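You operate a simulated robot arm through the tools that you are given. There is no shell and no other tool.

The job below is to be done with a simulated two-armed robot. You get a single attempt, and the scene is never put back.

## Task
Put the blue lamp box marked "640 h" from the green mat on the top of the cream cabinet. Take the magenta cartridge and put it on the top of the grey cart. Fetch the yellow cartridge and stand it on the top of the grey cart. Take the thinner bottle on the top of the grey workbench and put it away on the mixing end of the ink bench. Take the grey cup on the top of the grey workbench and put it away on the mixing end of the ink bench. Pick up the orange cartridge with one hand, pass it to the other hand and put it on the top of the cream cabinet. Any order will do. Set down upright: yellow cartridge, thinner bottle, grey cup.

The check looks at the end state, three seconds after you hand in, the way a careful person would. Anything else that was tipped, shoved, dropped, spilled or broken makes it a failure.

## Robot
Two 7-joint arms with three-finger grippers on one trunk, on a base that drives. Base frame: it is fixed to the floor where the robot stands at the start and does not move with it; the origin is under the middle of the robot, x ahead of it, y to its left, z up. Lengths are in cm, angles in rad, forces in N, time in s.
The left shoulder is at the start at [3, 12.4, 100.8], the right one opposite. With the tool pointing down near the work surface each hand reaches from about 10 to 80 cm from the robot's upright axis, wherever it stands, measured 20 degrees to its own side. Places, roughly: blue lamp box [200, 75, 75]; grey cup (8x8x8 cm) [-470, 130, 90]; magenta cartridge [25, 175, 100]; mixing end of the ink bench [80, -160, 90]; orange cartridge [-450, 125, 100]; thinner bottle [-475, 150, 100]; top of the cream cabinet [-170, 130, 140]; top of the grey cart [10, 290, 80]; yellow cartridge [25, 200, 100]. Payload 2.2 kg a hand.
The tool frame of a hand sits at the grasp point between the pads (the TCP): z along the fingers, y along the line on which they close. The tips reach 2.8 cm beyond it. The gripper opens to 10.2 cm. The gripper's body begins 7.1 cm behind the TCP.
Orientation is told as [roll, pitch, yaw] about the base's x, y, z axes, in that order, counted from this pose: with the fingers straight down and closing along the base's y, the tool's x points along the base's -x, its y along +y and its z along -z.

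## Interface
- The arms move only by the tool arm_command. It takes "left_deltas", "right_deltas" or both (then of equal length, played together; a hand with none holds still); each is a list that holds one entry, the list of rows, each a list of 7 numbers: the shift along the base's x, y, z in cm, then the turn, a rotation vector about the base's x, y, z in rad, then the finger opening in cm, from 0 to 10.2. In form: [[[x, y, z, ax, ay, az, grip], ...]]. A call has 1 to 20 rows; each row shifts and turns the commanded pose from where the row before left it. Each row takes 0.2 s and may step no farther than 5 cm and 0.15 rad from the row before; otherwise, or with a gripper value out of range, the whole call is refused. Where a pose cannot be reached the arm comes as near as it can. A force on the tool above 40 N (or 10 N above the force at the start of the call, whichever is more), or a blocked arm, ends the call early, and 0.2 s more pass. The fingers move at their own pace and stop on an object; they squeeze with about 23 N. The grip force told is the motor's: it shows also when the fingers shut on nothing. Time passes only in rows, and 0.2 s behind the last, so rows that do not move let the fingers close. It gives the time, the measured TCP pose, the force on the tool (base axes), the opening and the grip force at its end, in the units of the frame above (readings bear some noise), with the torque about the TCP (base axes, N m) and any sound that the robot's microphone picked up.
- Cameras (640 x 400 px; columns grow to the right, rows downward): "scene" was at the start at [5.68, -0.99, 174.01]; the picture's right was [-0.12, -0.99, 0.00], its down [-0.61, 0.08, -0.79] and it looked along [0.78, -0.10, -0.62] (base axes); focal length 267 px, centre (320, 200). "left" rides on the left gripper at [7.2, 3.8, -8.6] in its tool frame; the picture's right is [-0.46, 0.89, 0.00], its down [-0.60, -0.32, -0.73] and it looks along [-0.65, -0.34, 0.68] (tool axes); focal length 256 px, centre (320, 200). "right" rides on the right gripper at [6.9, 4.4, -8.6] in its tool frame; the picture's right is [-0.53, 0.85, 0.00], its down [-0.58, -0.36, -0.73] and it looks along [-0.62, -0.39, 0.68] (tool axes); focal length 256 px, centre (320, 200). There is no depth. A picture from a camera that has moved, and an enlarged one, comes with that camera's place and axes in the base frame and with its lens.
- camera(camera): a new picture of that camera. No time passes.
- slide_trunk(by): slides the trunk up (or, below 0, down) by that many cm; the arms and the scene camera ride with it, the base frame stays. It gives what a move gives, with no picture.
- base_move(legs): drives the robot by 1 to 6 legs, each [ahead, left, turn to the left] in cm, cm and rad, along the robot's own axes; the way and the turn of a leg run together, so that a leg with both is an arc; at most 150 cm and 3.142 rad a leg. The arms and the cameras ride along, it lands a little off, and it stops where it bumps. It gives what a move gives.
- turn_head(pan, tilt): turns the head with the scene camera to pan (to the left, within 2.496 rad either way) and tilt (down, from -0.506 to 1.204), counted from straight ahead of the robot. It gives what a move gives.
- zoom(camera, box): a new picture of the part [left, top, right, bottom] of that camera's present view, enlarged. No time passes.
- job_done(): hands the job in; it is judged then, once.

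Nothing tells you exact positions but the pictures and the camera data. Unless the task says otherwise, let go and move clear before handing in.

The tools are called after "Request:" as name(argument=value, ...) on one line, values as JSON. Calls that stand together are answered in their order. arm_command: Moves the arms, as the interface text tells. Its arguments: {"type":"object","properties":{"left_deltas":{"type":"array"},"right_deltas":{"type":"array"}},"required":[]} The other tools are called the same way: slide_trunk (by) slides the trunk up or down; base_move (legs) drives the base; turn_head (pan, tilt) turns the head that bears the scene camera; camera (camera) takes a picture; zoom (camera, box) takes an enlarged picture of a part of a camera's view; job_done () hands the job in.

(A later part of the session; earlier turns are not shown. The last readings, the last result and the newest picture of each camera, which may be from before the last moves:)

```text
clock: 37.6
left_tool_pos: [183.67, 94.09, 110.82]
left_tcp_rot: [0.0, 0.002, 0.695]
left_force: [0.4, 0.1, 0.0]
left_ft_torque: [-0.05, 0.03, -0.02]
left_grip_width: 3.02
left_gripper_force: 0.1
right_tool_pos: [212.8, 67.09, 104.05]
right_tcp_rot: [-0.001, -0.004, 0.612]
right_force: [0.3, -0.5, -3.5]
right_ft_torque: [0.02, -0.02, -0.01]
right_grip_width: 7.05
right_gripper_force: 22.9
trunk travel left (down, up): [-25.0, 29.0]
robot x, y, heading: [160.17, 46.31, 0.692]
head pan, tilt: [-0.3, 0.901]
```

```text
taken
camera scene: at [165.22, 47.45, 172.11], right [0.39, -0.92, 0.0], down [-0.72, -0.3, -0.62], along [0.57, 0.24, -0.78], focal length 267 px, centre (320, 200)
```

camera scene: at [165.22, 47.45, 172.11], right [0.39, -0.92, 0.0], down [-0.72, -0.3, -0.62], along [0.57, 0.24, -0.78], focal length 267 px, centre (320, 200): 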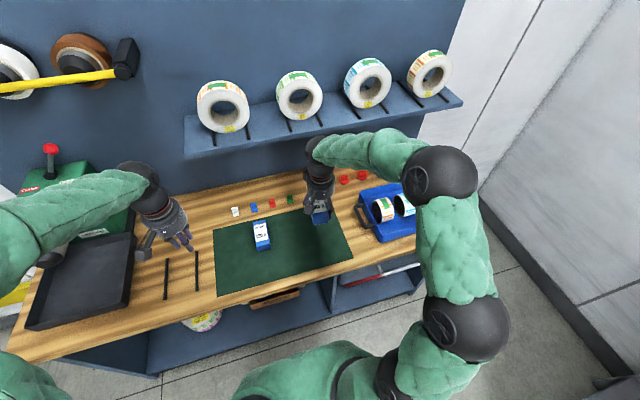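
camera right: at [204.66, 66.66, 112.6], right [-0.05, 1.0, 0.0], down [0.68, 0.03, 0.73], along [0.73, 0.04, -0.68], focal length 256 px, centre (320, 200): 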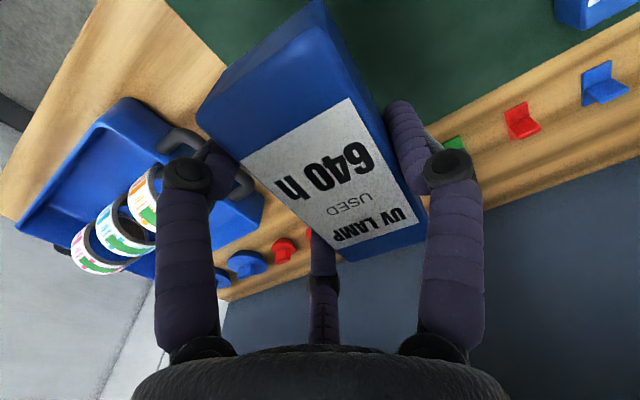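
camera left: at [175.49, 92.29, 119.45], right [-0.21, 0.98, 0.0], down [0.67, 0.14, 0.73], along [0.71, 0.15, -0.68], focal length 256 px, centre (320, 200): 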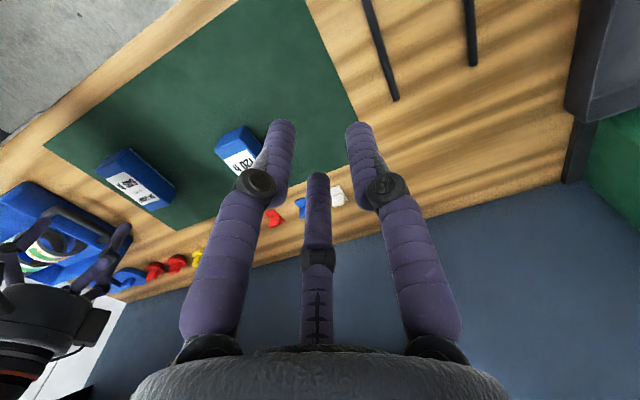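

Box is held firmly. I back away from the bench, then tuck both hands in closer for driving.

Request:
base_move(legs=[[-50, 0, 0]])

Request:
arm_command(right_deltas=[[[-3, -2.5, 2, 0, 0, 0.02, 2], [-3, -2.5, 2, 0, 0, 0.02, 2], [-3, -2.5, 2, 0, 0, 0.02, 2], [-3, -2.5, 2, 0, 0, 0.02, 2], [-2, -1.7, 2, 0, 0, 0, 2], [0, 0, 0, 0, 0, 0, 2]]], left_deltas=[[[-2.5, -2, 1, 0, 0, 0, 8], [-2.5, -2, 1, 0, 0, 0, 10.2], [-2.5, -2, 1, 0, 0, 0, 10.2], [-2.5, -2, 1, 0, 0, 0, 10.2], [0, 0, 0, 0, 0, 0, 10.2], [0, 0, 0, 0, 0, 0, 10.2]]])

Request:
turn_head(pan=1.57, tilt=0.5)

Request:
camera(camera="scene")

```text
clock: 40.5
left_tool_pos: [145.19, 62.09, 110.96]
left_tcp_rot: [0.001, 0.0, 0.7]
left_force: [-0.7, -0.4, 1.1]
left_ft_torque: [0.03, 0.01, 0.0]
left_grip_width: 3.01
left_gripper_force: 0.0
right_tool_pos: [174.61, 35.24, 104.06]
right_tcp_rot: [-0.003, -0.006, 0.618]
right_force: [-0.5, 0.3, -2.4]
right_ft_torque: [-0.04, -0.03, -0.02]
right_grip_width: 7.02
right_gripper_force: 23.3
trunk travel left (down, up): [-25.0, 29.0]
robot x, y, heading: [122.06, 14.47, 0.698]
head pan, tilt: [-0.3, 0.901]
```

```text
clock: 41.9
left_tool_pos: [135.23, 54.12, 114.93]
left_tcp_rot: [0.001, 0.0, 0.699]
left_force: [-0.4, 0.6, -0.3]
left_ft_torque: [-0.03, 0.04, 0.01]
left_grip_width: 10.19
left_gripper_force: 0.1
right_tool_pos: [160.6, 23.63, 114.1]
right_tcp_rot: [-0.003, -0.004, 0.698]
right_force: [-0.2, 0.3, -3.1]
right_ft_torque: [-0.03, -0.02, -0.04]
right_grip_width: 7.04
right_gripper_force: 22.6
trunk travel left (down, up): [-25.0, 29.0]
robot x, y, heading: [121.85, 14.32, 0.702]
head pan, tilt: [-0.3, 0.901]
```

```text
clock: 43.7
left_tool_pos: [135.32, 54.15, 115.01]
left_tcp_rot: [0.001, 0.001, 0.7]
left_force: [0.5, 0.7, -0.3]
left_ft_torque: [0.0, 0.03, 0.03]
left_grip_width: 10.18
left_gripper_force: 0.1
right_tool_pos: [160.59, 23.61, 113.99]
right_tcp_rot: [-0.001, -0.003, 0.697]
right_force: [0.2, 0.3, -3.0]
right_ft_torque: [-0.02, -0.03, 0.0]
right_grip_width: 7.01
right_gripper_force: 23.6
trunk travel left (down, up): [-25.0, 29.0]
robot x, y, heading: [122.48, 14.43, 0.699]
head pan, tilt: [1.571, 0.499]
```

```text
taken
camera scene: at [114.2, 19.45, 175.51], right [0.77, 0.64, 0.0], down [0.31, -0.37, -0.88], along [-0.57, 0.67, -0.48], focal length 267 px, centre (320, 200)
```

scene: 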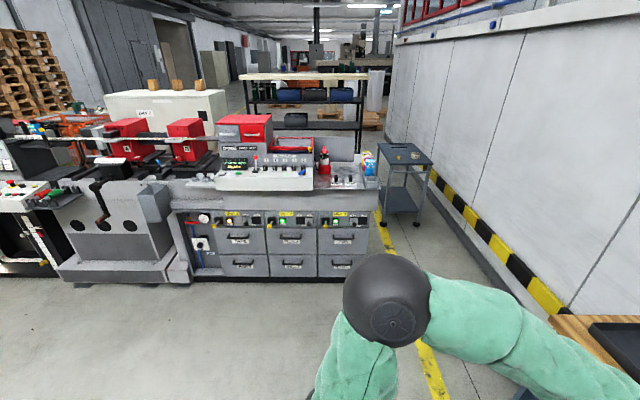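

I now see the press end at my left front, cartridges on its right end, and the cart behind it by the wall. I turn to face the press square-on and drive up to its right end.

Request:
base_move(legs=[[0, 0, 1.571], [110, -56, 0]])

Request:
turn_head(pan=0.1, tilt=0.6)

Request:
camera(camera="scene")

Request:
turn_head(pan=-0.4, tilt=0.4)

Request:
camera(camera="scene")

Request:
turn_head(pan=0, tilt=1.2)

Request:
camera(camera="scene")

```text
clock: 53.8
left_tool_pos: [55.03, 148.68, 114.87]
left_tcp_rot: [0.0, 0.0, 2.266]
left_force: [0.1, 0.6, 0.1]
left_ft_torque: [-0.03, 0.0, 0.0]
left_grip_width: 10.18
left_gripper_force: 0.1
right_tool_pos: [85.56, 173.95, 113.98]
right_tcp_rot: [-0.002, -0.004, 2.263]
right_force: [-0.8, -0.2, -3.2]
right_ft_torque: [0.02, -0.06, -0.02]
right_grip_width: 7.06
right_gripper_force: 22.7
trunk travel left (down, up): [-25.0, 29.0]
robot x, y, heading: [94.69, 135.56, 2.266]
head pan, tilt: [1.571, 0.499]
```

```text
clock: 55.4
left_tool_pos: [54.97, 148.61, 114.88]
left_tcp_rot: [-0.001, 0.0, 2.266]
left_force: [0.2, -0.5, -0.1]
left_ft_torque: [0.03, 0.01, 0.01]
left_grip_width: 10.18
left_gripper_force: 0.2
right_tool_pos: [85.56, 173.86, 114.01]
right_tcp_rot: [-0.002, 0.0, 2.265]
right_force: [-0.3, -0.3, -1.7]
right_ft_torque: [0.03, 0.0, 0.0]
right_grip_width: 7.05
right_gripper_force: 23.3
trunk travel left (down, up): [-25.0, 29.0]
robot x, y, heading: [94.81, 135.18, 2.268]
head pan, tilt: [0.099, 0.6]
```

```text
taken
camera scene: at [90.39, 139.39, 174.6], right [0.7, 0.71, 0.0], down [0.4, -0.4, -0.82], along [-0.59, 0.58, -0.57], focal length 267 px, centre (320, 200)
```

scene: 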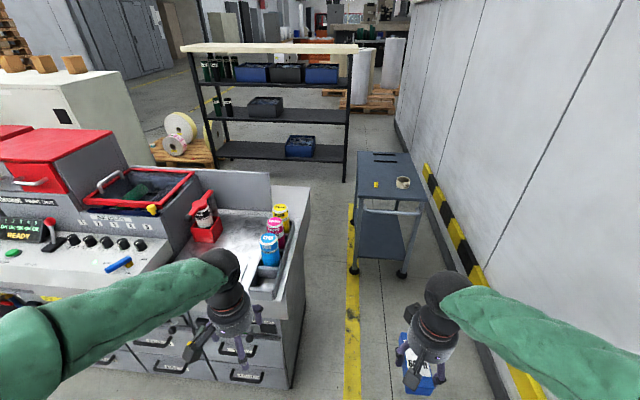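

```text
clock: 56.3
left_tool_pos: [54.99, 148.65, 114.96]
left_tcp_rot: [0.0, -0.001, 2.266]
left_force: [0.4, 0.3, 0.1]
left_ft_torque: [0.02, 0.01, 0.01]
left_grip_width: 10.18
left_gripper_force: 0.0
right_tool_pos: [85.54, 173.84, 114.02]
right_tcp_rot: [-0.001, -0.005, 2.263]
right_force: [0.3, -0.2, -2.4]
right_ft_torque: [0.02, -0.02, 0.0]
right_grip_width: 7.04
right_gripper_force: 22.5
trunk travel left (down, up): [-25.0, 29.0]
robot x, y, heading: [95.12, 135.46, 2.267]
head pan, tilt: [-0.4, 0.4]
```

```text
taken
camera scene: at [93.99, 142.06, 176.42], right [0.96, 0.29, 0.0], down [0.11, -0.37, -0.92], along [-0.27, 0.88, -0.39], focal length 267 px, centre (320, 200)
```

scene: 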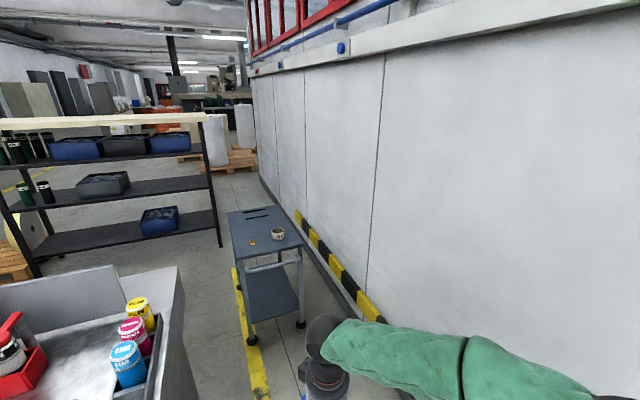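

```text
clock: 57.5
left_tool_pos: [55.02, 148.67, 114.95]
left_tcp_rot: [0.001, 0.0, 2.264]
left_force: [0.7, -0.5, -0.7]
left_ft_torque: [0.04, 0.02, 0.03]
left_grip_width: 10.19
left_gripper_force: 0.1
right_tool_pos: [85.61, 173.77, 114.01]
right_tcp_rot: [-0.001, -0.004, 2.263]
right_force: [1.2, 0.0, -2.5]
right_ft_torque: [0.04, -0.03, -0.02]
right_grip_width: 7.06
right_gripper_force: 22.9
trunk travel left (down, up): [-25.0, 29.0]
robot x, y, heading: [94.71, 135.39, 2.266]
head pan, tilt: [0.0, 1.201]
```

```text
taken
camera scene: at [93.12, 137.5, 170.14], right [0.77, 0.64, 0.0], down [0.6, -0.72, -0.36], along [-0.23, 0.28, -0.93], focal length 267 px, centre (320, 200)
```

scene: 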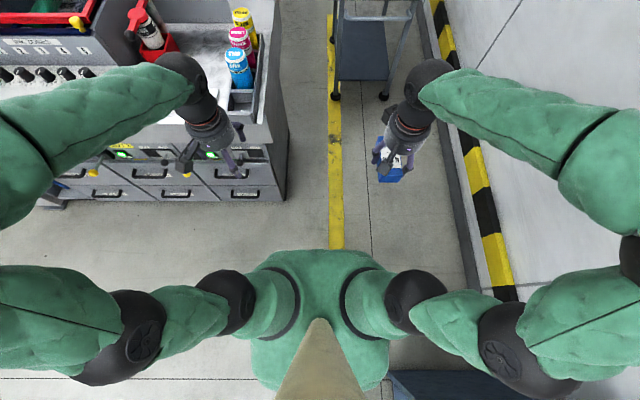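

Now I see the press end with a tray holding yellow, magenta and cyan cartridges, at about p 132 along my heading frame. I raise the trunk for clearance and look closer before driving forward.

Request:
slide_trunk(by=14)

Request:
turn_head(pan=0.25, tilt=0.65)

Request:
camera(camera="scene")

Request:
zoom(camera="scene", box=[260, 130, 420, 290])

Request:
camera(camera="left")

```text
clock: 59.1
left_tool_pos: [55.0, 148.71, 128.87]
left_tcp_rot: [0.001, 0.001, 2.265]
left_force: [0.3, 0.1, 0.9]
left_ft_torque: [-0.01, -0.03, -0.02]
left_grip_width: 10.21
left_gripper_force: 0.1
right_tool_pos: [85.61, 173.96, 128.09]
right_tcp_rot: [-0.001, -0.003, 2.265]
right_force: [0.2, -0.4, -2.9]
right_ft_torque: [0.02, -0.03, 0.01]
right_grip_width: 7.04
right_gripper_force: 22.8
trunk travel left (down, up): [-39.0, 15.0]
robot x, y, heading: [94.56, 135.26, 2.265]
head pan, tilt: [0.0, 1.201]
```

```text
clock: 60.1
left_tool_pos: [54.95, 148.69, 128.99]
left_tcp_rot: [0.0, 0.0, 2.266]
left_force: [-0.3, 0.0, 0.0]
left_ft_torque: [0.03, 0.02, 0.02]
left_grip_width: 10.22
left_gripper_force: 0.0
right_tool_pos: [85.58, 173.87, 128.07]
right_tcp_rot: [-0.002, -0.004, 2.263]
right_force: [-0.1, 0.0, -2.1]
right_ft_torque: [0.06, 0.0, 0.0]
right_grip_width: 7.03
right_gripper_force: 22.8
trunk travel left (down, up): [-39.0, 15.0]
robot x, y, heading: [94.79, 135.65, 2.262]
head pan, tilt: [0.25, 0.649]
```

```text
taken
camera scene: at [89.67, 138.29, 188.16], right [0.59, 0.81, 0.0], down [0.49, -0.36, -0.8], along [-0.64, 0.47, -0.61], focal length 267 px, centre (320, 200)
```

scene: 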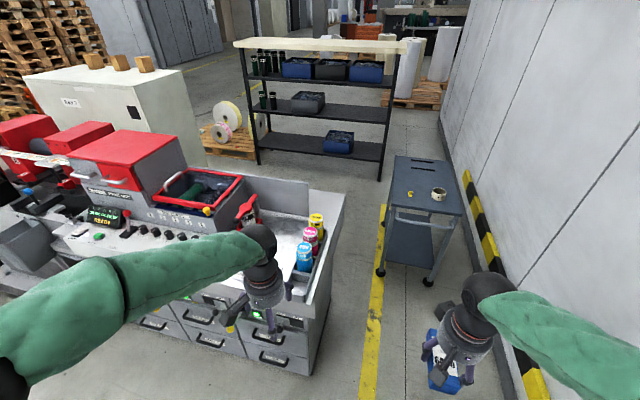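

```text
2.50 times, centred on (340, 210) of scene
camera zoom: at [89.67, 138.29, 188.16], right [0.59, 0.81, 0.0], down [0.49, -0.36, -0.8], along [-0.64, 0.47, -0.61], focal length 667 px, centre (270, 175)
```

zoom: 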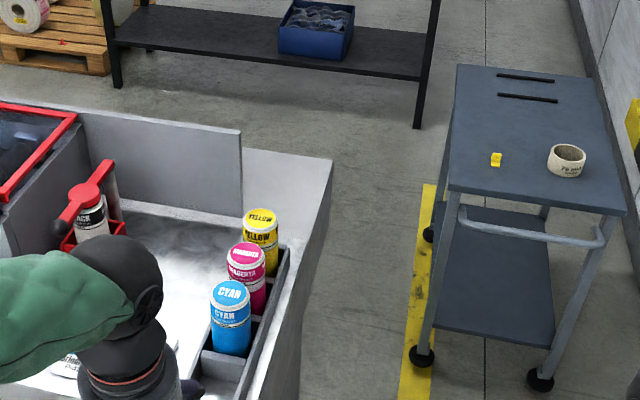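

```text
taken
camera left: at [56.52, 140.72, 137.49], right [-0.98, -0.21, 0.0], down [-0.14, 0.67, 0.73], along [-0.15, 0.71, -0.68], focal length 256 px, centre (320, 200)
```

left: 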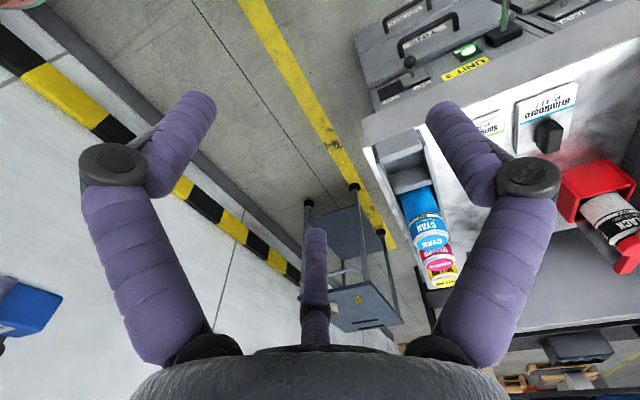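

The cart top is free apart from a tape roll and a yellow clip. I drive forward 26 cm so the left hand can reach the magenta and yellow cartridges.

Request:
base_move(legs=[[26, 0, 0]])

Request:
camera(camera="left")

Request:
turn_head(pan=0.3, tilt=0.85)

Request:
camera(camera="scene")

```text
clock: 62.0
left_tool_pos: [38.35, 168.54, 128.94]
left_tcp_rot: [-0.001, 0.001, 2.267]
left_force: [0.4, 0.6, -0.5]
left_ft_torque: [0.01, -0.02, 0.03]
left_grip_width: 10.2
left_gripper_force: 0.1
right_tool_pos: [68.94, 193.83, 128.01]
right_tcp_rot: [-0.004, -0.003, 2.263]
right_force: [-0.6, 0.6, -2.8]
right_ft_torque: [0.0, -0.01, -0.01]
right_grip_width: 7.02
right_gripper_force: 22.6
trunk travel left (down, up): [-39.0, 15.0]
robot x, y, heading: [77.93, 155.11, 2.271]
head pan, tilt: [0.25, 0.649]
```

```text
taken
camera left: at [39.87, 160.6, 137.49], right [-0.98, -0.21, 0.0], down [-0.14, 0.67, 0.73], along [-0.15, 0.71, -0.68], focal length 256 px, centre (320, 200)
```

left: 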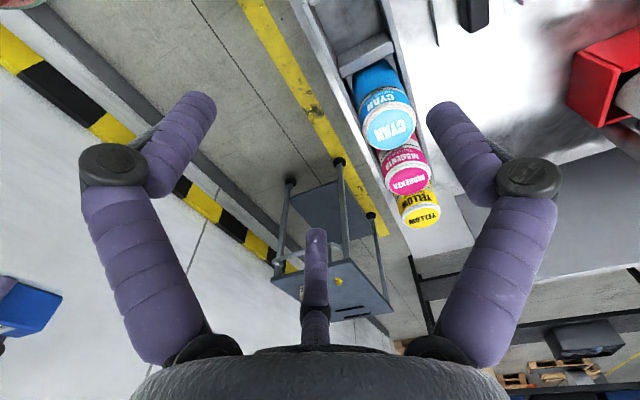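

```text
clock: 62.7
left_tool_pos: [38.45, 168.55, 129.05]
left_tcp_rot: [0.0, 0.0, 2.268]
left_force: [-0.3, 0.1, 0.2]
left_ft_torque: [0.01, 0.01, 0.02]
left_grip_width: 10.2
left_gripper_force: 0.1
right_tool_pos: [68.95, 193.87, 128.02]
right_tcp_rot: [-0.001, -0.003, 2.262]
right_force: [-1.0, 0.7, -3.7]
right_ft_torque: [0.04, -0.01, 0.05]
right_grip_width: 7.04
right_gripper_force: 23.1
trunk travel left (down, up): [-39.0, 15.0]
robot x, y, heading: [77.8, 155.21, 2.268]
head pan, tilt: [0.3, 0.85]
```

```text
taken
camera scene: at [73.54, 157.35, 186.51], right [0.54, 0.84, 0.0], down [0.63, -0.41, -0.66], along [-0.55, 0.36, -0.75], focal length 267 px, centre (320, 200)
```

scene: 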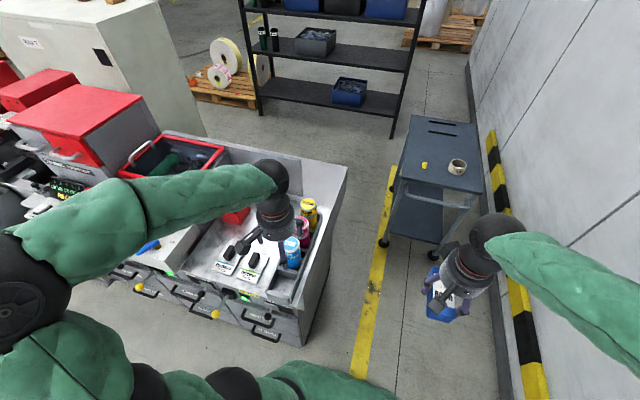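

Wrist views put the cartridge tops at z ≈ 112, spaced 8.4 cm: yellow about (18.2, 186.9), magenta (23.3, 180.8). Before reaching in I check the left elbow's clearance to the press.

Request:
turn_head(pan=0.9, tilt=0.6)

Request:
camera(camera="scene")

Request:
zoom(camera="left", box=[310, 30, 490, 250])

```text
clock: 63.7
left_tool_pos: [38.37, 168.45, 128.96]
left_tcp_rot: [0.0, 0.0, 2.268]
left_force: [0.6, 0.4, -0.7]
left_ft_torque: [0.02, -0.03, 0.01]
left_grip_width: 10.2
left_gripper_force: 0.0
right_tool_pos: [69.0, 193.72, 128.03]
right_tcp_rot: [-0.002, -0.003, 2.262]
right_force: [0.6, 0.1, -3.5]
right_ft_torque: [0.03, -0.03, 0.02]
right_grip_width: 7.06
right_gripper_force: 22.8
trunk travel left (down, up): [-39.0, 15.0]
robot x, y, heading: [78.27, 155.42, 2.267]
head pan, tilt: [0.901, 0.6]
```

```text
taken
camera scene: at [71.26, 152.88, 188.59], right [-0.02, 1.0, 0.0], down [0.57, 0.01, -0.82], along [-0.82, -0.02, -0.57], focal length 267 px, centre (320, 200)
```

scene: 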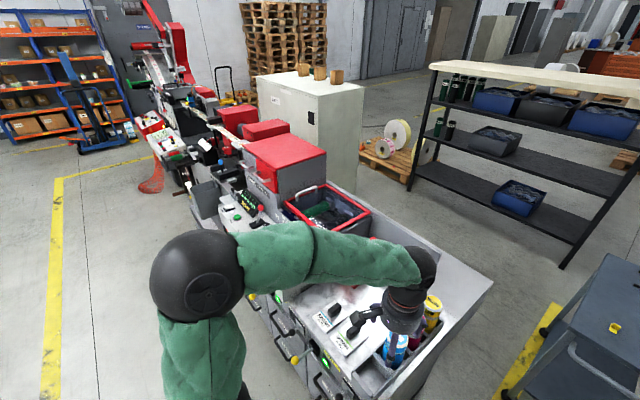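

```text
1.82 times, centred on (400, 140) of left
camera zoom: at [39.91, 160.58, 137.5], right [-0.98, -0.21, 0.0], down [-0.14, 0.67, 0.73], along [-0.15, 0.71, -0.68], focal length 465 px, centre (174, 309)
```

zoom: 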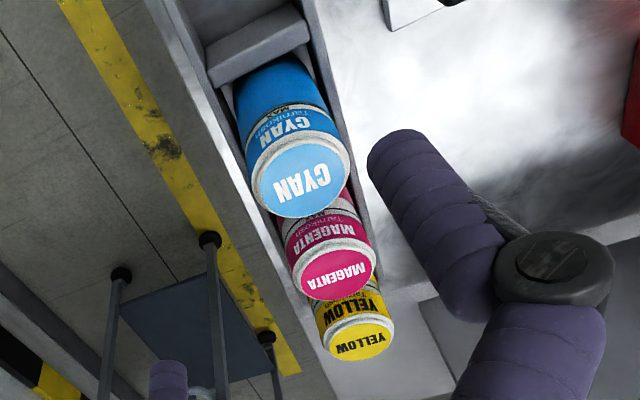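

The elbow rides high (about z 150), well clear of the press. I move the left hand over the yellow cartridge with a reduced opening and look again.

Request:
arm_command(left_deltas=[[[-3.3, 3.0, 0, 0, 0, 0, 9], [-3.4, 3.1, 0, 0, 0, 0, 8.6], [-3.4, 3.1, 0, 0, 0, 0, 8.6], [-3.4, 3.1, 0, 0, 0, 0, 8.6], [-3.3, 3.0, 0, 0, 0, 0, 8.6], [-3.3, 3.0, -2, 0, 0, 0, 8.6], [0, 0, -2, 0, 0, 0, 8.6], [0, 0, 0, 0, 0, 0, 8.6]]])

Request:
camera(camera="left")

Request:
camera(camera="scene")

```text
clock: 65.5
left_tool_pos: [18.17, 187.01, 124.98]
left_tcp_rot: [0.001, 0.0, 2.269]
left_force: [0.3, 0.1, 0.0]
left_ft_torque: [0.0, -0.04, 0.01]
left_grip_width: 8.6
left_gripper_force: 0.1
right_tool_pos: [68.89, 193.84, 128.1]
right_tcp_rot: [-0.002, -0.004, 2.263]
right_force: [-0.7, 1.8, -3.4]
right_ft_torque: [0.01, -0.04, 0.03]
right_grip_width: 7.0
right_gripper_force: 23.3
trunk travel left (down, up): [-39.0, 15.0]
robot x, y, heading: [78.11, 155.4, 2.265]
head pan, tilt: [0.901, 0.6]
```

```text
taken
camera left: at [19.8, 179.03, 133.5], right [-0.98, -0.21, 0.0], down [-0.14, 0.67, 0.73], along [-0.15, 0.71, -0.68], focal length 256 px, centre (320, 200)
```

left: 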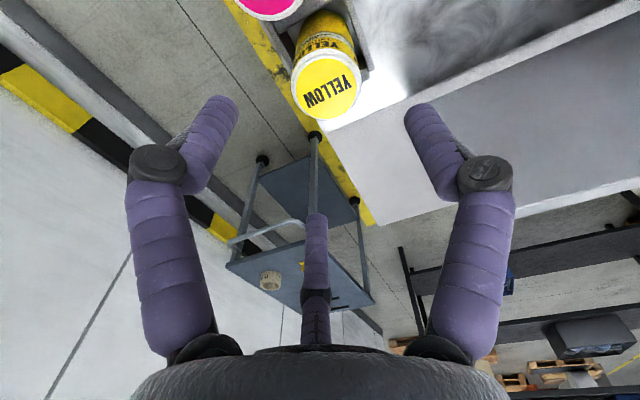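

```text
taken
camera scene: at [71.21, 152.94, 188.6], right [-0.03, 1.0, 0.0], down [0.57, 0.01, -0.82], along [-0.82, -0.02, -0.57], focal length 267 px, centre (320, 200)
```

scene: 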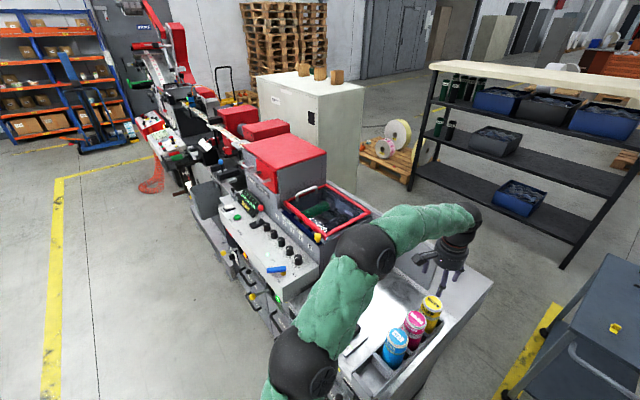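

I fine-tune: the yellow cartridge is at about (17.35, 188.0), top z ≈ 111.5. I centre over it and lower to just above.

Request:
arm_command(left_deltas=[[[-0.8, 1.0, -2, 0, 0, 0, 8.6], [0, 0, -4, 0, 0, 0, 8.6], [0, 0, -3.5, 0, 0, 0, 8.6], [0, 0, 0, 0, 0, 0, 8.6]]])

Request:
camera(camera="left")

Request:
zoom(camera="scene", box=[360, 190, 520, 370])

```text
clock: 66.5
left_tool_pos: [17.39, 187.92, 115.38]
left_tcp_rot: [0.0, -0.001, 2.268]
left_force: [-0.2, 0.4, -0.3]
left_ft_torque: [0.01, -0.01, 0.0]
left_grip_width: 8.58
left_gripper_force: 0.0
right_tool_pos: [68.96, 193.81, 127.89]
right_tcp_rot: [-0.001, -0.004, 2.264]
right_force: [0.2, -1.3, -3.9]
right_ft_torque: [0.01, -0.05, 0.0]
right_grip_width: 7.04
right_gripper_force: 23.0
trunk travel left (down, up): [-39.0, 15.0]
robot x, y, heading: [78.01, 155.01, 2.26]
head pan, tilt: [0.901, 0.6]
```

```text
taken
camera left: at [18.99, 179.88, 124.01], right [-0.98, -0.21, 0.0], down [-0.14, 0.67, 0.73], along [-0.15, 0.71, -0.68], focal length 256 px, centre (320, 200)
```

left: 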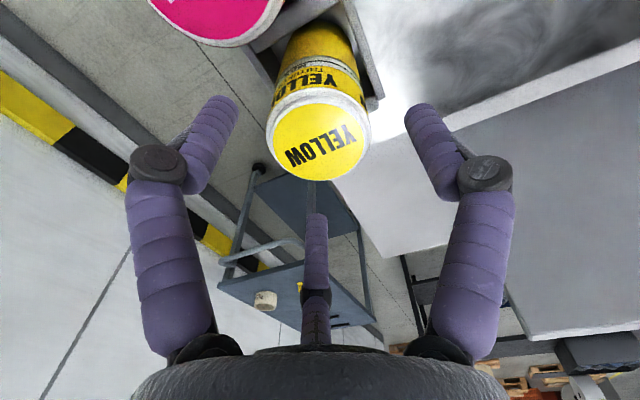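

```text
2.22 times, centred on (440, 280) of scene
camera zoom: at [71.29, 152.86, 188.6], right [-0.03, 1.0, 0.0], down [0.56, 0.01, -0.83], along [-0.82, -0.02, -0.56], focal length 593 px, centre (53, 22)
```

zoom: 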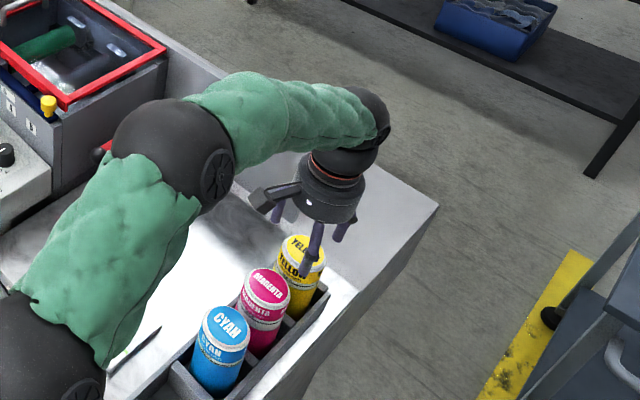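

Centred within a few mm. I lower around the cartridge and close gently.

Request:
arm_command(left_deltas=[[[0, -0.2, -2.5, 0, 0, 0, 8.6], [0, 0, -2.4, 0, 0, 0, 8.6], [0, 0, -2, 0, 0, 0, 8.6], [0, 0, 0, 0, 0, 0, 8.6]]])

Request:
camera(camera="left")

Request:
zoom(camera="scene", box=[360, 190, 520, 370])

```text
clock: 67.5
left_tool_pos: [17.58, 187.55, 108.61]
left_tcp_rot: [0.001, 0.001, 2.267]
left_force: [0.0, -0.9, 0.1]
left_ft_torque: [0.01, 0.03, -0.02]
left_grip_width: 8.59
left_gripper_force: 0.0
right_tool_pos: [68.93, 193.83, 128.05]
right_tcp_rot: [-0.003, -0.003, 2.263]
right_force: [0.3, -0.3, -2.9]
right_ft_torque: [0.05, 0.02, 0.0]
right_grip_width: 7.04
right_gripper_force: 22.9
trunk travel left (down, up): [-39.0, 15.0]
robot x, y, heading: [78.34, 155.6, 2.268]
head pan, tilt: [0.901, 0.6]
```

```text
taken
camera left: at [18.97, 179.68, 117.12], right [-0.98, -0.21, 0.0], down [-0.14, 0.67, 0.73], along [-0.15, 0.71, -0.68], focal length 256 px, centre (320, 200)
```

left: 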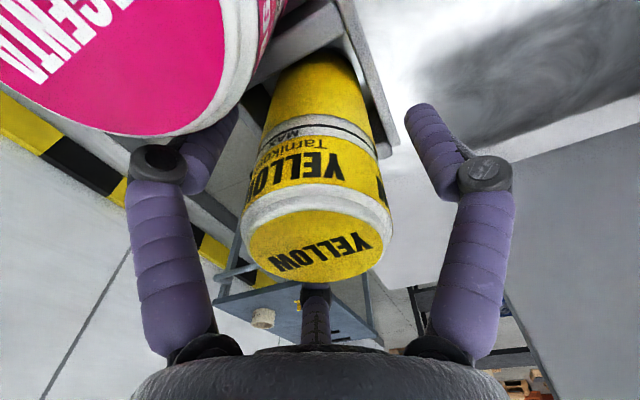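

```text
2.22 times, centred on (440, 280) of scene
camera zoom: at [71.28, 152.86, 188.6], right [-0.03, 1.0, 0.0], down [0.56, 0.01, -0.83], along [-0.82, -0.02, -0.56], focal length 593 px, centre (53, 22)
```

zoom: 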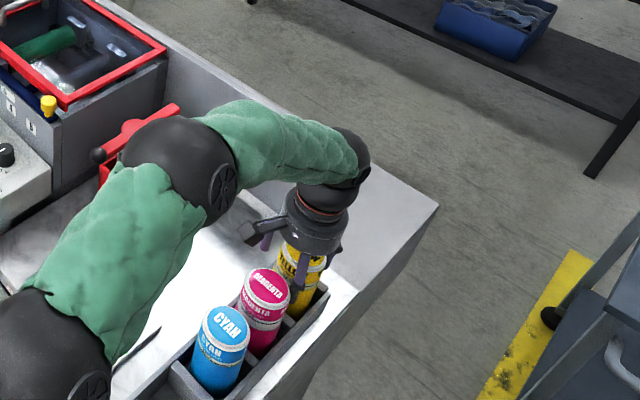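

Request:
arm_command(left_deltas=[[[0, 0, 0, 0, 0, 0, 7], [0, 0, 0, 0, 0, 0, 6], [0, 0, 0, 0, 0, 0, 5], [0, 0, 0, 0, 0, 0, 4], [0, 0, 0, 0, 0, 0, 3], [0, 0, 0, 0, 0, 0, 3]]])

Request:
camera(camera="left")

```text
clock: 68.9
left_tool_pos: [17.46, 187.67, 108.62]
left_tcp_rot: [0.001, 0.0, 2.269]
left_force: [1.8, 2.6, 2.9]
left_ft_torque: [0.04, -0.08, 0.01]
left_grip_width: 6.08
left_gripper_force: 22.7
right_tool_pos: [68.96, 193.89, 128.0]
right_tcp_rot: [-0.001, -0.005, 2.265]
right_force: [0.5, 0.0, -2.8]
right_ft_torque: [0.02, -0.03, 0.02]
right_grip_width: 7.01
right_gripper_force: 22.5
trunk travel left (down, up): [-39.0, 15.0]
robot x, y, heading: [78.0, 155.42, 2.27]
head pan, tilt: [0.901, 0.6]
```

```text
taken
camera left: at [18.99, 179.71, 117.14], right [-0.98, -0.21, 0.0], down [-0.14, 0.67, 0.73], along [-0.15, 0.71, -0.68], focal length 256 px, centre (320, 200)
```

left: 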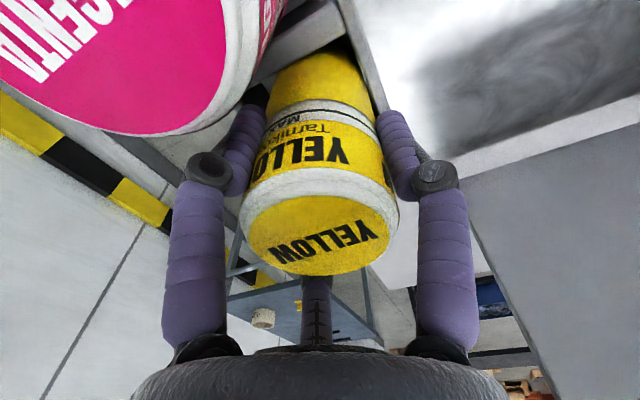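

Yellow is gripped at its 6.1 cm diameter. I lift it straight up out of its slot.

Request:
arm_command(left_deltas=[[[0, 0, 0.5, 0, 0, 0, 3], [0, 0, 1.5, 0, 0, 0, 3], [0, 0, 3, 0, 0, 0, 3], [0, 0, 3, 0, 0, 0, 3], [0, 0, 4, 0, 0, 0, 3], [0, 0, 4, 0, 0, 0, 3], [0, 0, 3, 0, 0, 0, 3], [0, 0, 0, 0, 0, 0, 3]]])

Request:
camera(camera="left")

Request:
camera(camera="scene")

```text
clock: 70.7
left_tool_pos: [17.45, 187.8, 127.54]
left_tcp_rot: [-0.002, 0.002, 2.268]
left_force: [-0.7, -0.8, -4.9]
left_ft_torque: [0.01, -0.03, 0.03]
left_grip_width: 6.07
left_gripper_force: 23.0
right_tool_pos: [68.92, 193.92, 127.98]
right_tcp_rot: [-0.003, -0.003, 2.264]
right_force: [1.0, -0.7, -2.9]
right_ft_torque: [0.02, -0.02, -0.07]
right_grip_width: 7.04
right_gripper_force: 23.1
trunk travel left (down, up): [-39.0, 15.0]
robot x, y, heading: [78.19, 155.07, 2.268]
head pan, tilt: [0.901, 0.6]
```

```text
taken
camera left: at [18.91, 179.75, 136.03], right [-0.98, -0.21, 0.0], down [-0.14, 0.67, 0.73], along [-0.15, 0.71, -0.68], focal length 256 px, centre (320, 200)
```

left: 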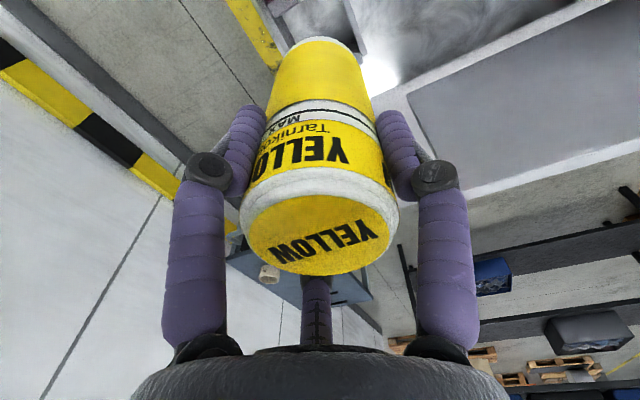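

```text
taken
camera scene: at [71.16, 152.93, 188.59], right [-0.03, 1.0, 0.0], down [0.57, 0.01, -0.82], along [-0.82, -0.02, -0.57], focal length 267 px, centre (320, 200)
```

scene: 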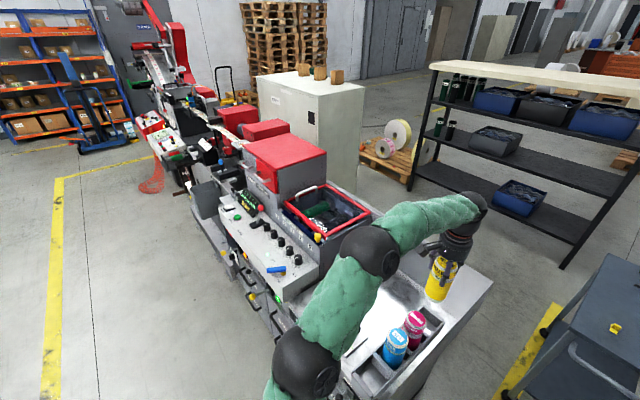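

Yellow is clear of the tray. I shift right, then drive into the passage toward the cart.

Request:
base_move(legs=[[0, -24, 0]])

Request:
turn_head(pan=0, tilt=0.75)

Request:
camera(camera="scene")

Request:
turn_head(pan=-0.9, tilt=0.75)

Request:
camera(camera="scene")

```text
clock: 72.5
left_tool_pos: [35.93, 203.14, 127.5]
left_tcp_rot: [0.0, 0.001, 2.267]
left_force: [1.2, -0.1, -3.6]
left_ft_torque: [-0.04, 0.04, 0.02]
left_grip_width: 6.08
left_gripper_force: 23.1
right_tool_pos: [87.31, 209.23, 128.03]
right_tcp_rot: [0.0, -0.005, 2.266]
right_force: [-0.2, 0.1, -2.7]
right_ft_torque: [0.01, -0.03, 0.0]
right_grip_width: 7.06
right_gripper_force: 23.1
trunk travel left (down, up): [-39.0, 15.0]
robot x, y, heading: [96.42, 170.76, 2.265]
head pan, tilt: [0.901, 0.6]
```

```text
clock: 73.7
left_tool_pos: [35.79, 203.09, 127.51]
left_tcp_rot: [0.0, 0.0, 2.266]
left_force: [0.1, -0.2, -4.9]
left_ft_torque: [-0.01, 0.0, 0.02]
left_grip_width: 6.09
left_gripper_force: 22.7
right_tool_pos: [87.43, 209.26, 128.17]
right_tcp_rot: [-0.003, -0.003, 2.267]
right_force: [-0.6, 0.5, -3.5]
right_ft_torque: [0.01, -0.02, 0.02]
right_grip_width: 7.04
right_gripper_force: 22.6
trunk travel left (down, up): [-39.0, 15.0]
robot x, y, heading: [96.81, 170.67, 2.269]
head pan, tilt: [0.0, 0.75]
```

```text
taken
camera scene: at [93.2, 174.93, 187.31], right [0.77, 0.64, 0.0], down [0.44, -0.52, -0.73], along [-0.47, 0.56, -0.68], focal length 267 px, centre (320, 200)
```

scene: 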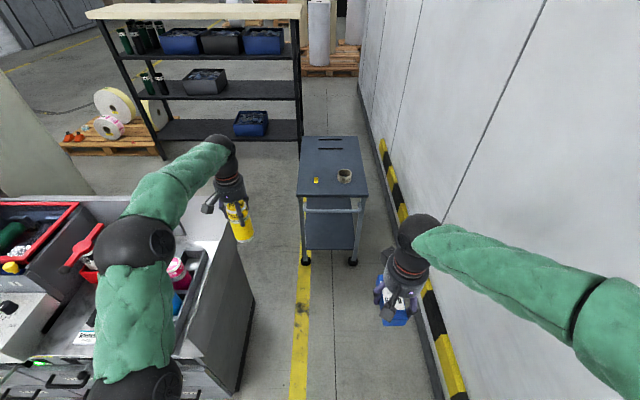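

```text
clock: 74.9
left_tool_pos: [35.87, 203.1, 127.41]
left_tcp_rot: [0.0, 0.002, 2.268]
left_force: [-0.2, 0.3, -5.3]
left_ft_torque: [-0.02, -0.03, 0.03]
left_grip_width: 6.08
left_gripper_force: 23.1
right_tool_pos: [87.3, 209.29, 128.09]
right_tcp_rot: [-0.002, -0.003, 2.265]
right_force: [-0.6, 0.3, -2.0]
right_ft_torque: [0.06, -0.03, -0.01]
right_grip_width: 7.01
right_gripper_force: 23.5
trunk travel left (down, up): [-39.0, 15.0]
robot x, y, heading: [96.55, 170.75, 2.265]
head pan, tilt: [-0.901, 0.75]
```

```text
taken
camera scene: at [100.18, 176.69, 187.31], right [0.98, -0.2, 0.0], down [-0.14, -0.67, -0.73], along [0.15, 0.72, -0.68], focal length 267 px, centre (320, 200)
```

scene: 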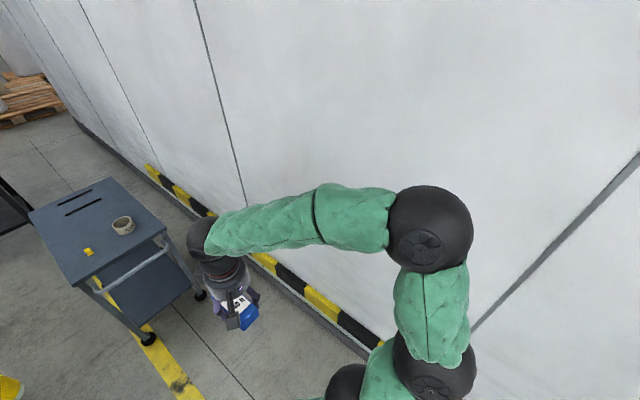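

The cart is dead ahead: top about z 75, roughly 43 × 75 cm, near edge ~125 cm ahead. I drive forward 70 cm between press and wall.

Request:
base_move(legs=[[68, 0, 0]])

Request:
turn_head(pan=0, tilt=0.9)

Request:
camera(camera="scene")

Request:
turn_head(pan=0, tilt=1.2)

Request:
camera(camera="scene")

Request:
turn_head(pan=1.0, tilt=0.5)

Request:
camera(camera="scene")

```text
clock: 78.6
left_tool_pos: [-7.93, 254.37, 127.39]
left_tcp_rot: [0.0, 0.001, 2.273]
left_force: [-0.5, -0.2, -3.2]
left_ft_torque: [0.0, 0.01, -0.02]
left_grip_width: 6.07
left_gripper_force: 23.3
right_tool_pos: [43.65, 260.86, 128.08]
right_tcp_rot: [-0.001, -0.003, 2.273]
right_force: [0.3, 0.3, -3.5]
right_ft_torque: [0.03, -0.04, -0.01]
right_grip_width: 7.03
right_gripper_force: 23.0
trunk travel left (down, up): [-39.0, 15.0]
robot x, y, heading: [53.12, 222.14, 2.272]
head pan, tilt: [-0.901, 0.75]
```

```text
clock: 79.8
left_tool_pos: [-7.85, 254.28, 127.44]
left_tcp_rot: [0.0, 0.002, 2.273]
left_force: [-0.3, 0.2, -4.1]
left_ft_torque: [0.02, -0.01, 0.03]
left_grip_width: 6.1
left_gripper_force: 22.7
right_tool_pos: [43.59, 260.72, 127.98]
right_tcp_rot: [-0.002, -0.004, 2.272]
right_force: [-0.4, 0.0, -2.6]
right_ft_torque: [-0.02, -0.03, -0.01]
right_grip_width: 7.01
right_gripper_force: 23.3
trunk travel left (down, up): [-39.0, 15.0]
robot x, y, heading: [53.31, 222.4, 2.273]
head pan, tilt: [0.0, 0.901]
```

```text
taken
camera scene: at [50.17, 225.99, 186.12], right [0.76, 0.65, 0.0], down [0.51, -0.6, -0.62], along [-0.4, 0.47, -0.78], focal length 267 px, centre (320, 200)
```

scene: 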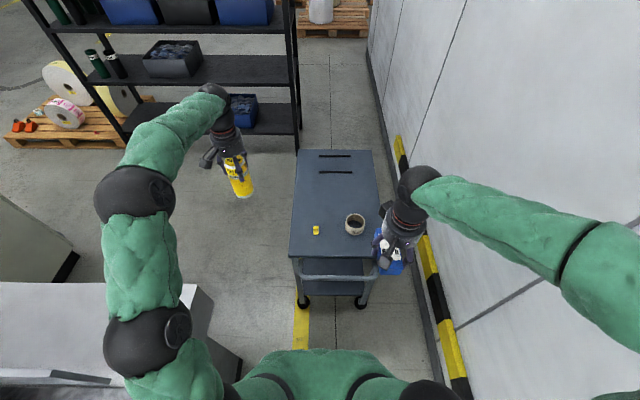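

```text
clock: 80.6
left_tool_pos: [-7.81, 254.31, 127.41]
left_tcp_rot: [0.0, 0.002, 2.275]
left_force: [0.4, -0.3, -3.9]
left_ft_torque: [-0.03, 0.02, 0.05]
left_grip_width: 6.07
left_gripper_force: 23.0
right_tool_pos: [43.69, 260.79, 128.0]
right_tcp_rot: [-0.001, -0.002, 2.273]
right_force: [0.7, 0.0, -2.4]
right_ft_torque: [0.01, -0.02, 0.01]
right_grip_width: 7.04
right_gripper_force: 23.0
trunk travel left (down, up): [-39.0, 15.0]
robot x, y, heading: [53.25, 222.3, 2.272]
head pan, tilt: [0.0, 1.201]
```

```text
taken
camera scene: at [51.42, 224.5, 184.14], right [0.76, 0.65, 0.0], down [0.6, -0.71, -0.36], along [-0.23, 0.28, -0.93], focal length 267 px, centre (320, 200)
```

scene: 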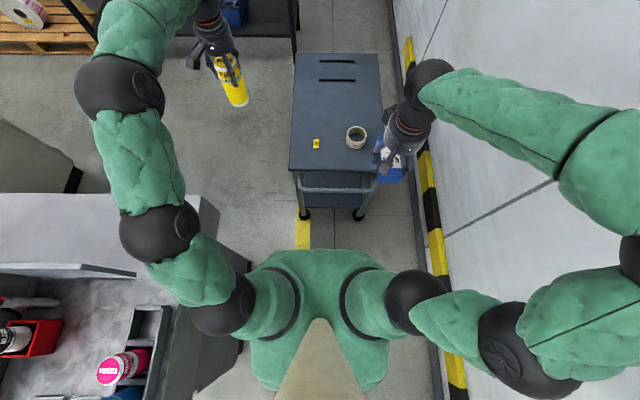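

```text
clock: 81.9
left_tool_pos: [-7.89, 254.37, 127.4]
left_tcp_rot: [0.001, 0.002, 2.273]
left_force: [-0.7, 0.5, -3.6]
left_ft_torque: [0.02, -0.03, 0.01]
left_grip_width: 6.1
left_gripper_force: 23.4
right_tool_pos: [43.62, 260.84, 128.03]
right_tcp_rot: [0.0, -0.004, 2.273]
right_force: [0.7, -0.2, -2.8]
right_ft_torque: [0.02, -0.02, 0.02]
right_grip_width: 7.03
right_gripper_force: 23.4
trunk travel left (down, up): [-39.0, 15.0]
robot x, y, heading: [52.95, 222.47, 2.272]
head pan, tilt: [1.0, 0.499]
```

```text
taken
camera scene: at [46.03, 219.03, 189.5], right [-0.13, 0.99, 0.0], down [0.48, 0.06, -0.88], along [-0.87, -0.12, -0.48], focal length 267 px, centre (320, 200)
```

scene: 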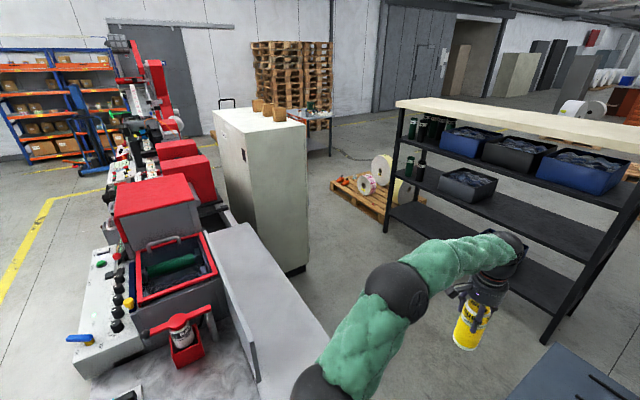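

The cart top carries a small yellow clip (left) and a tape roll (right); its far centre is free. I edge forward 12 cm, so that I can set the cartridge in the free centre.

Request:
base_move(legs=[[12, 0, 0]])

Request:
turn_head(pan=0, tilt=0.9)

Request:
camera(camera="scene")

Request:
camera(camera="left")

Request:
camera(camera="right")

```text
clock: 83.1
left_tool_pos: [-15.64, 263.53, 127.42]
left_tcp_rot: [0.001, 0.0, 2.273]
left_force: [-0.1, -0.6, -5.7]
left_ft_torque: [0.02, -0.01, 0.03]
left_grip_width: 6.05
left_gripper_force: 23.0
right_tool_pos: [35.89, 269.92, 127.99]
right_tcp_rot: [-0.002, -0.001, 2.272]
right_force: [0.1, 0.4, -2.7]
right_ft_torque: [-0.01, -0.01, 0.03]
right_grip_width: 7.02
right_gripper_force: 23.3
trunk travel left (down, up): [-39.0, 15.0]
robot x, y, heading: [45.51, 231.53, 2.277]
head pan, tilt: [1.0, 0.499]
```

```text
clock: 84.4
left_tool_pos: [-15.51, 263.44, 127.56]
left_tcp_rot: [-0.001, 0.001, 2.273]
left_force: [-0.1, -0.5, -3.6]
left_ft_torque: [-0.02, 0.0, -0.03]
left_grip_width: 6.08
left_gripper_force: 23.1
right_tool_pos: [35.85, 269.92, 127.92]
right_tcp_rot: [-0.002, -0.004, 2.272]
right_force: [0.2, 0.5, -2.8]
right_ft_torque: [0.02, 0.0, 0.01]
right_grip_width: 7.03
right_gripper_force: 23.0
trunk travel left (down, up): [-39.0, 15.0]
robot x, y, heading: [45.19, 231.81, 2.28]
head pan, tilt: [0.0, 0.901]
```

```text
taken
camera scene: at [42.39, 235.14, 186.12], right [0.76, 0.65, 0.0], down [0.51, -0.6, -0.62], along [-0.4, 0.47, -0.78], focal length 267 px, centre (320, 200)
```

scene: 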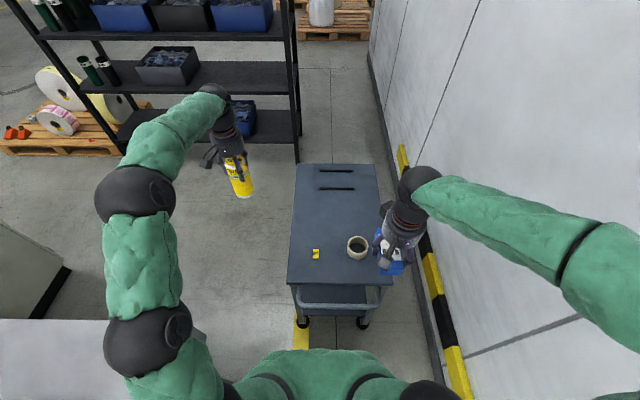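

```text
taken
camera left: at [-14.05, 255.51, 136.03], right [-0.98, -0.22, 0.0], down [-0.15, 0.67, 0.73], along [-0.16, 0.71, -0.68], focal length 256 px, centre (320, 200)
```

left: 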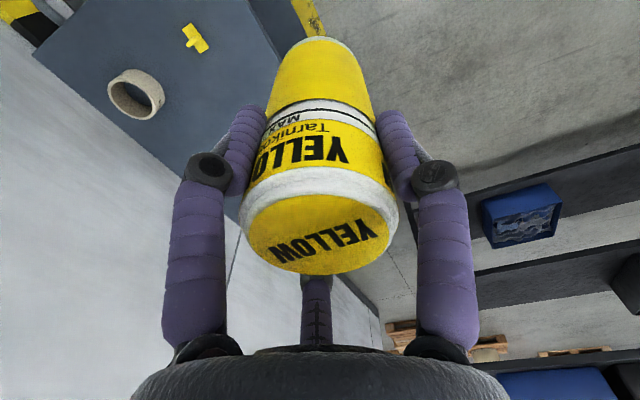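

```text
taken
camera right: at [36.99, 261.81, 136.57], right [-0.99, -0.14, 0.0], down [-0.09, 0.67, 0.73], along [-0.1, 0.73, -0.68], focal length 256 px, centre (320, 200)
```

right: 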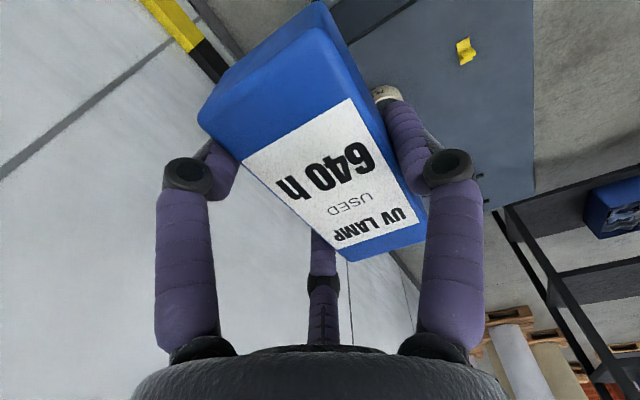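

Clip and roll triangulate to z ≈ 80 for the cart top. I bring the yellow cartridge over the free centre of the cart and lower part way.

Request:
arm_command(left_deltas=[[[2.5, 3.85, 0, 0, 0, 0, 3], [2.5, 3.85, 0, 0, 0, 0, 3], [2.5, 3.85, 0, 0, 0, 0, 3], [2.5, 3.85, 0, 0, 0, 0, 3], [2.5, 3.85, 0, 0, 0, 0, 3], [2.5, 3.85, 0, 0, 0, 0, 3], [0, 0, -4, 0, 0, 0, 3], [0, 0, -4, 0, 0, 0, 3], [0, 0, -4, 0, 0, 0, 3], [0, 0, -4, 0, 0, 0, 3], [0, 0, -4, 0, 0, 0, 3], [0, 0, -4, 0, 0, 0, 3], [0, 0, 0, 0, 0, 0, 3]]])

Request:
camera(camera="scene")

Request:
camera(camera="left")

Request:
camera(camera="right")

```text
clock: 87.2
left_tool_pos: [-0.23, 286.32, 102.97]
left_tcp_rot: [0.0, 0.001, 2.275]
left_force: [0.7, -0.1, -5.0]
left_ft_torque: [0.0, -0.01, 0.01]
left_grip_width: 6.11
left_gripper_force: 23.4
left hand out of reach, approached as far as the arm can: row 6, 9, 11
right_tool_pos: [35.95, 269.89, 128.16]
right_tcp_rot: [-0.002, -0.004, 2.272]
right_force: [-1.2, 0.1, -2.8]
right_ft_torque: [0.03, -0.01, 0.01]
right_grip_width: 7.04
right_gripper_force: 23.3
trunk travel left (down, up): [-39.0, 15.0]
robot x, y, heading: [45.11, 231.77, 2.272]
head pan, tilt: [0.0, 0.901]
```

```text
taken
camera scene: at [42.47, 235.12, 186.12], right [0.76, 0.65, 0.0], down [0.51, -0.6, -0.62], along [-0.4, 0.47, -0.78], focal length 267 px, centre (320, 200)
```

scene: 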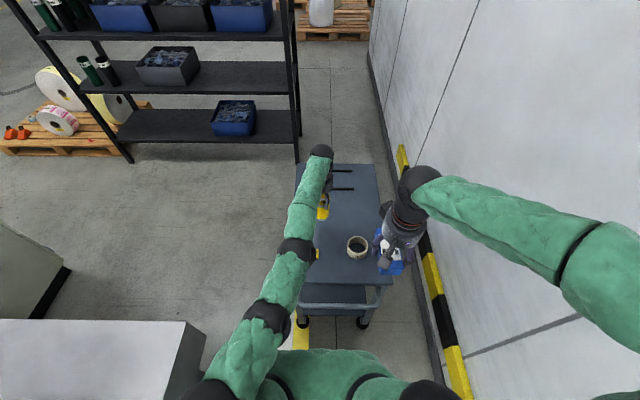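

```text
taken
camera left: at [1.38, 278.35, 111.57], right [-0.98, -0.22, 0.0], down [-0.15, 0.67, 0.73], along [-0.16, 0.71, -0.68], focal length 256 px, centre (320, 200)
```

left: 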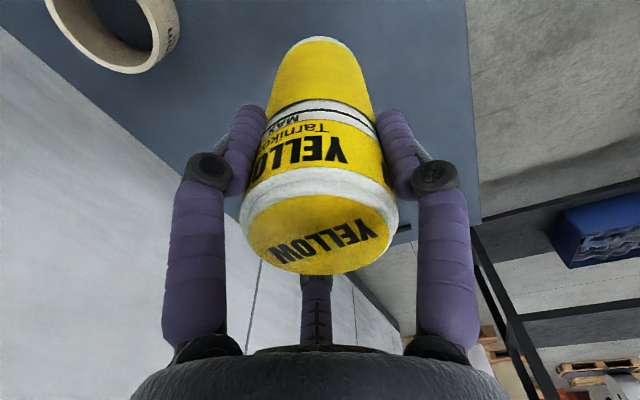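

```text
taken
camera right: at [37.05, 261.79, 136.58], right [-0.99, -0.14, 0.0], down [-0.09, 0.67, 0.73], along [-0.1, 0.73, -0.68], focal length 256 px, centre (320, 200)
```

right: 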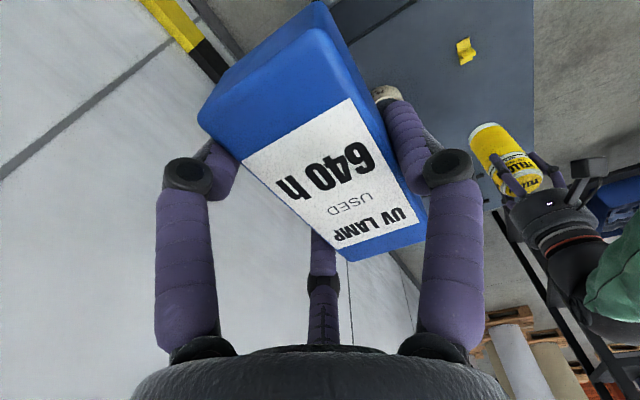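

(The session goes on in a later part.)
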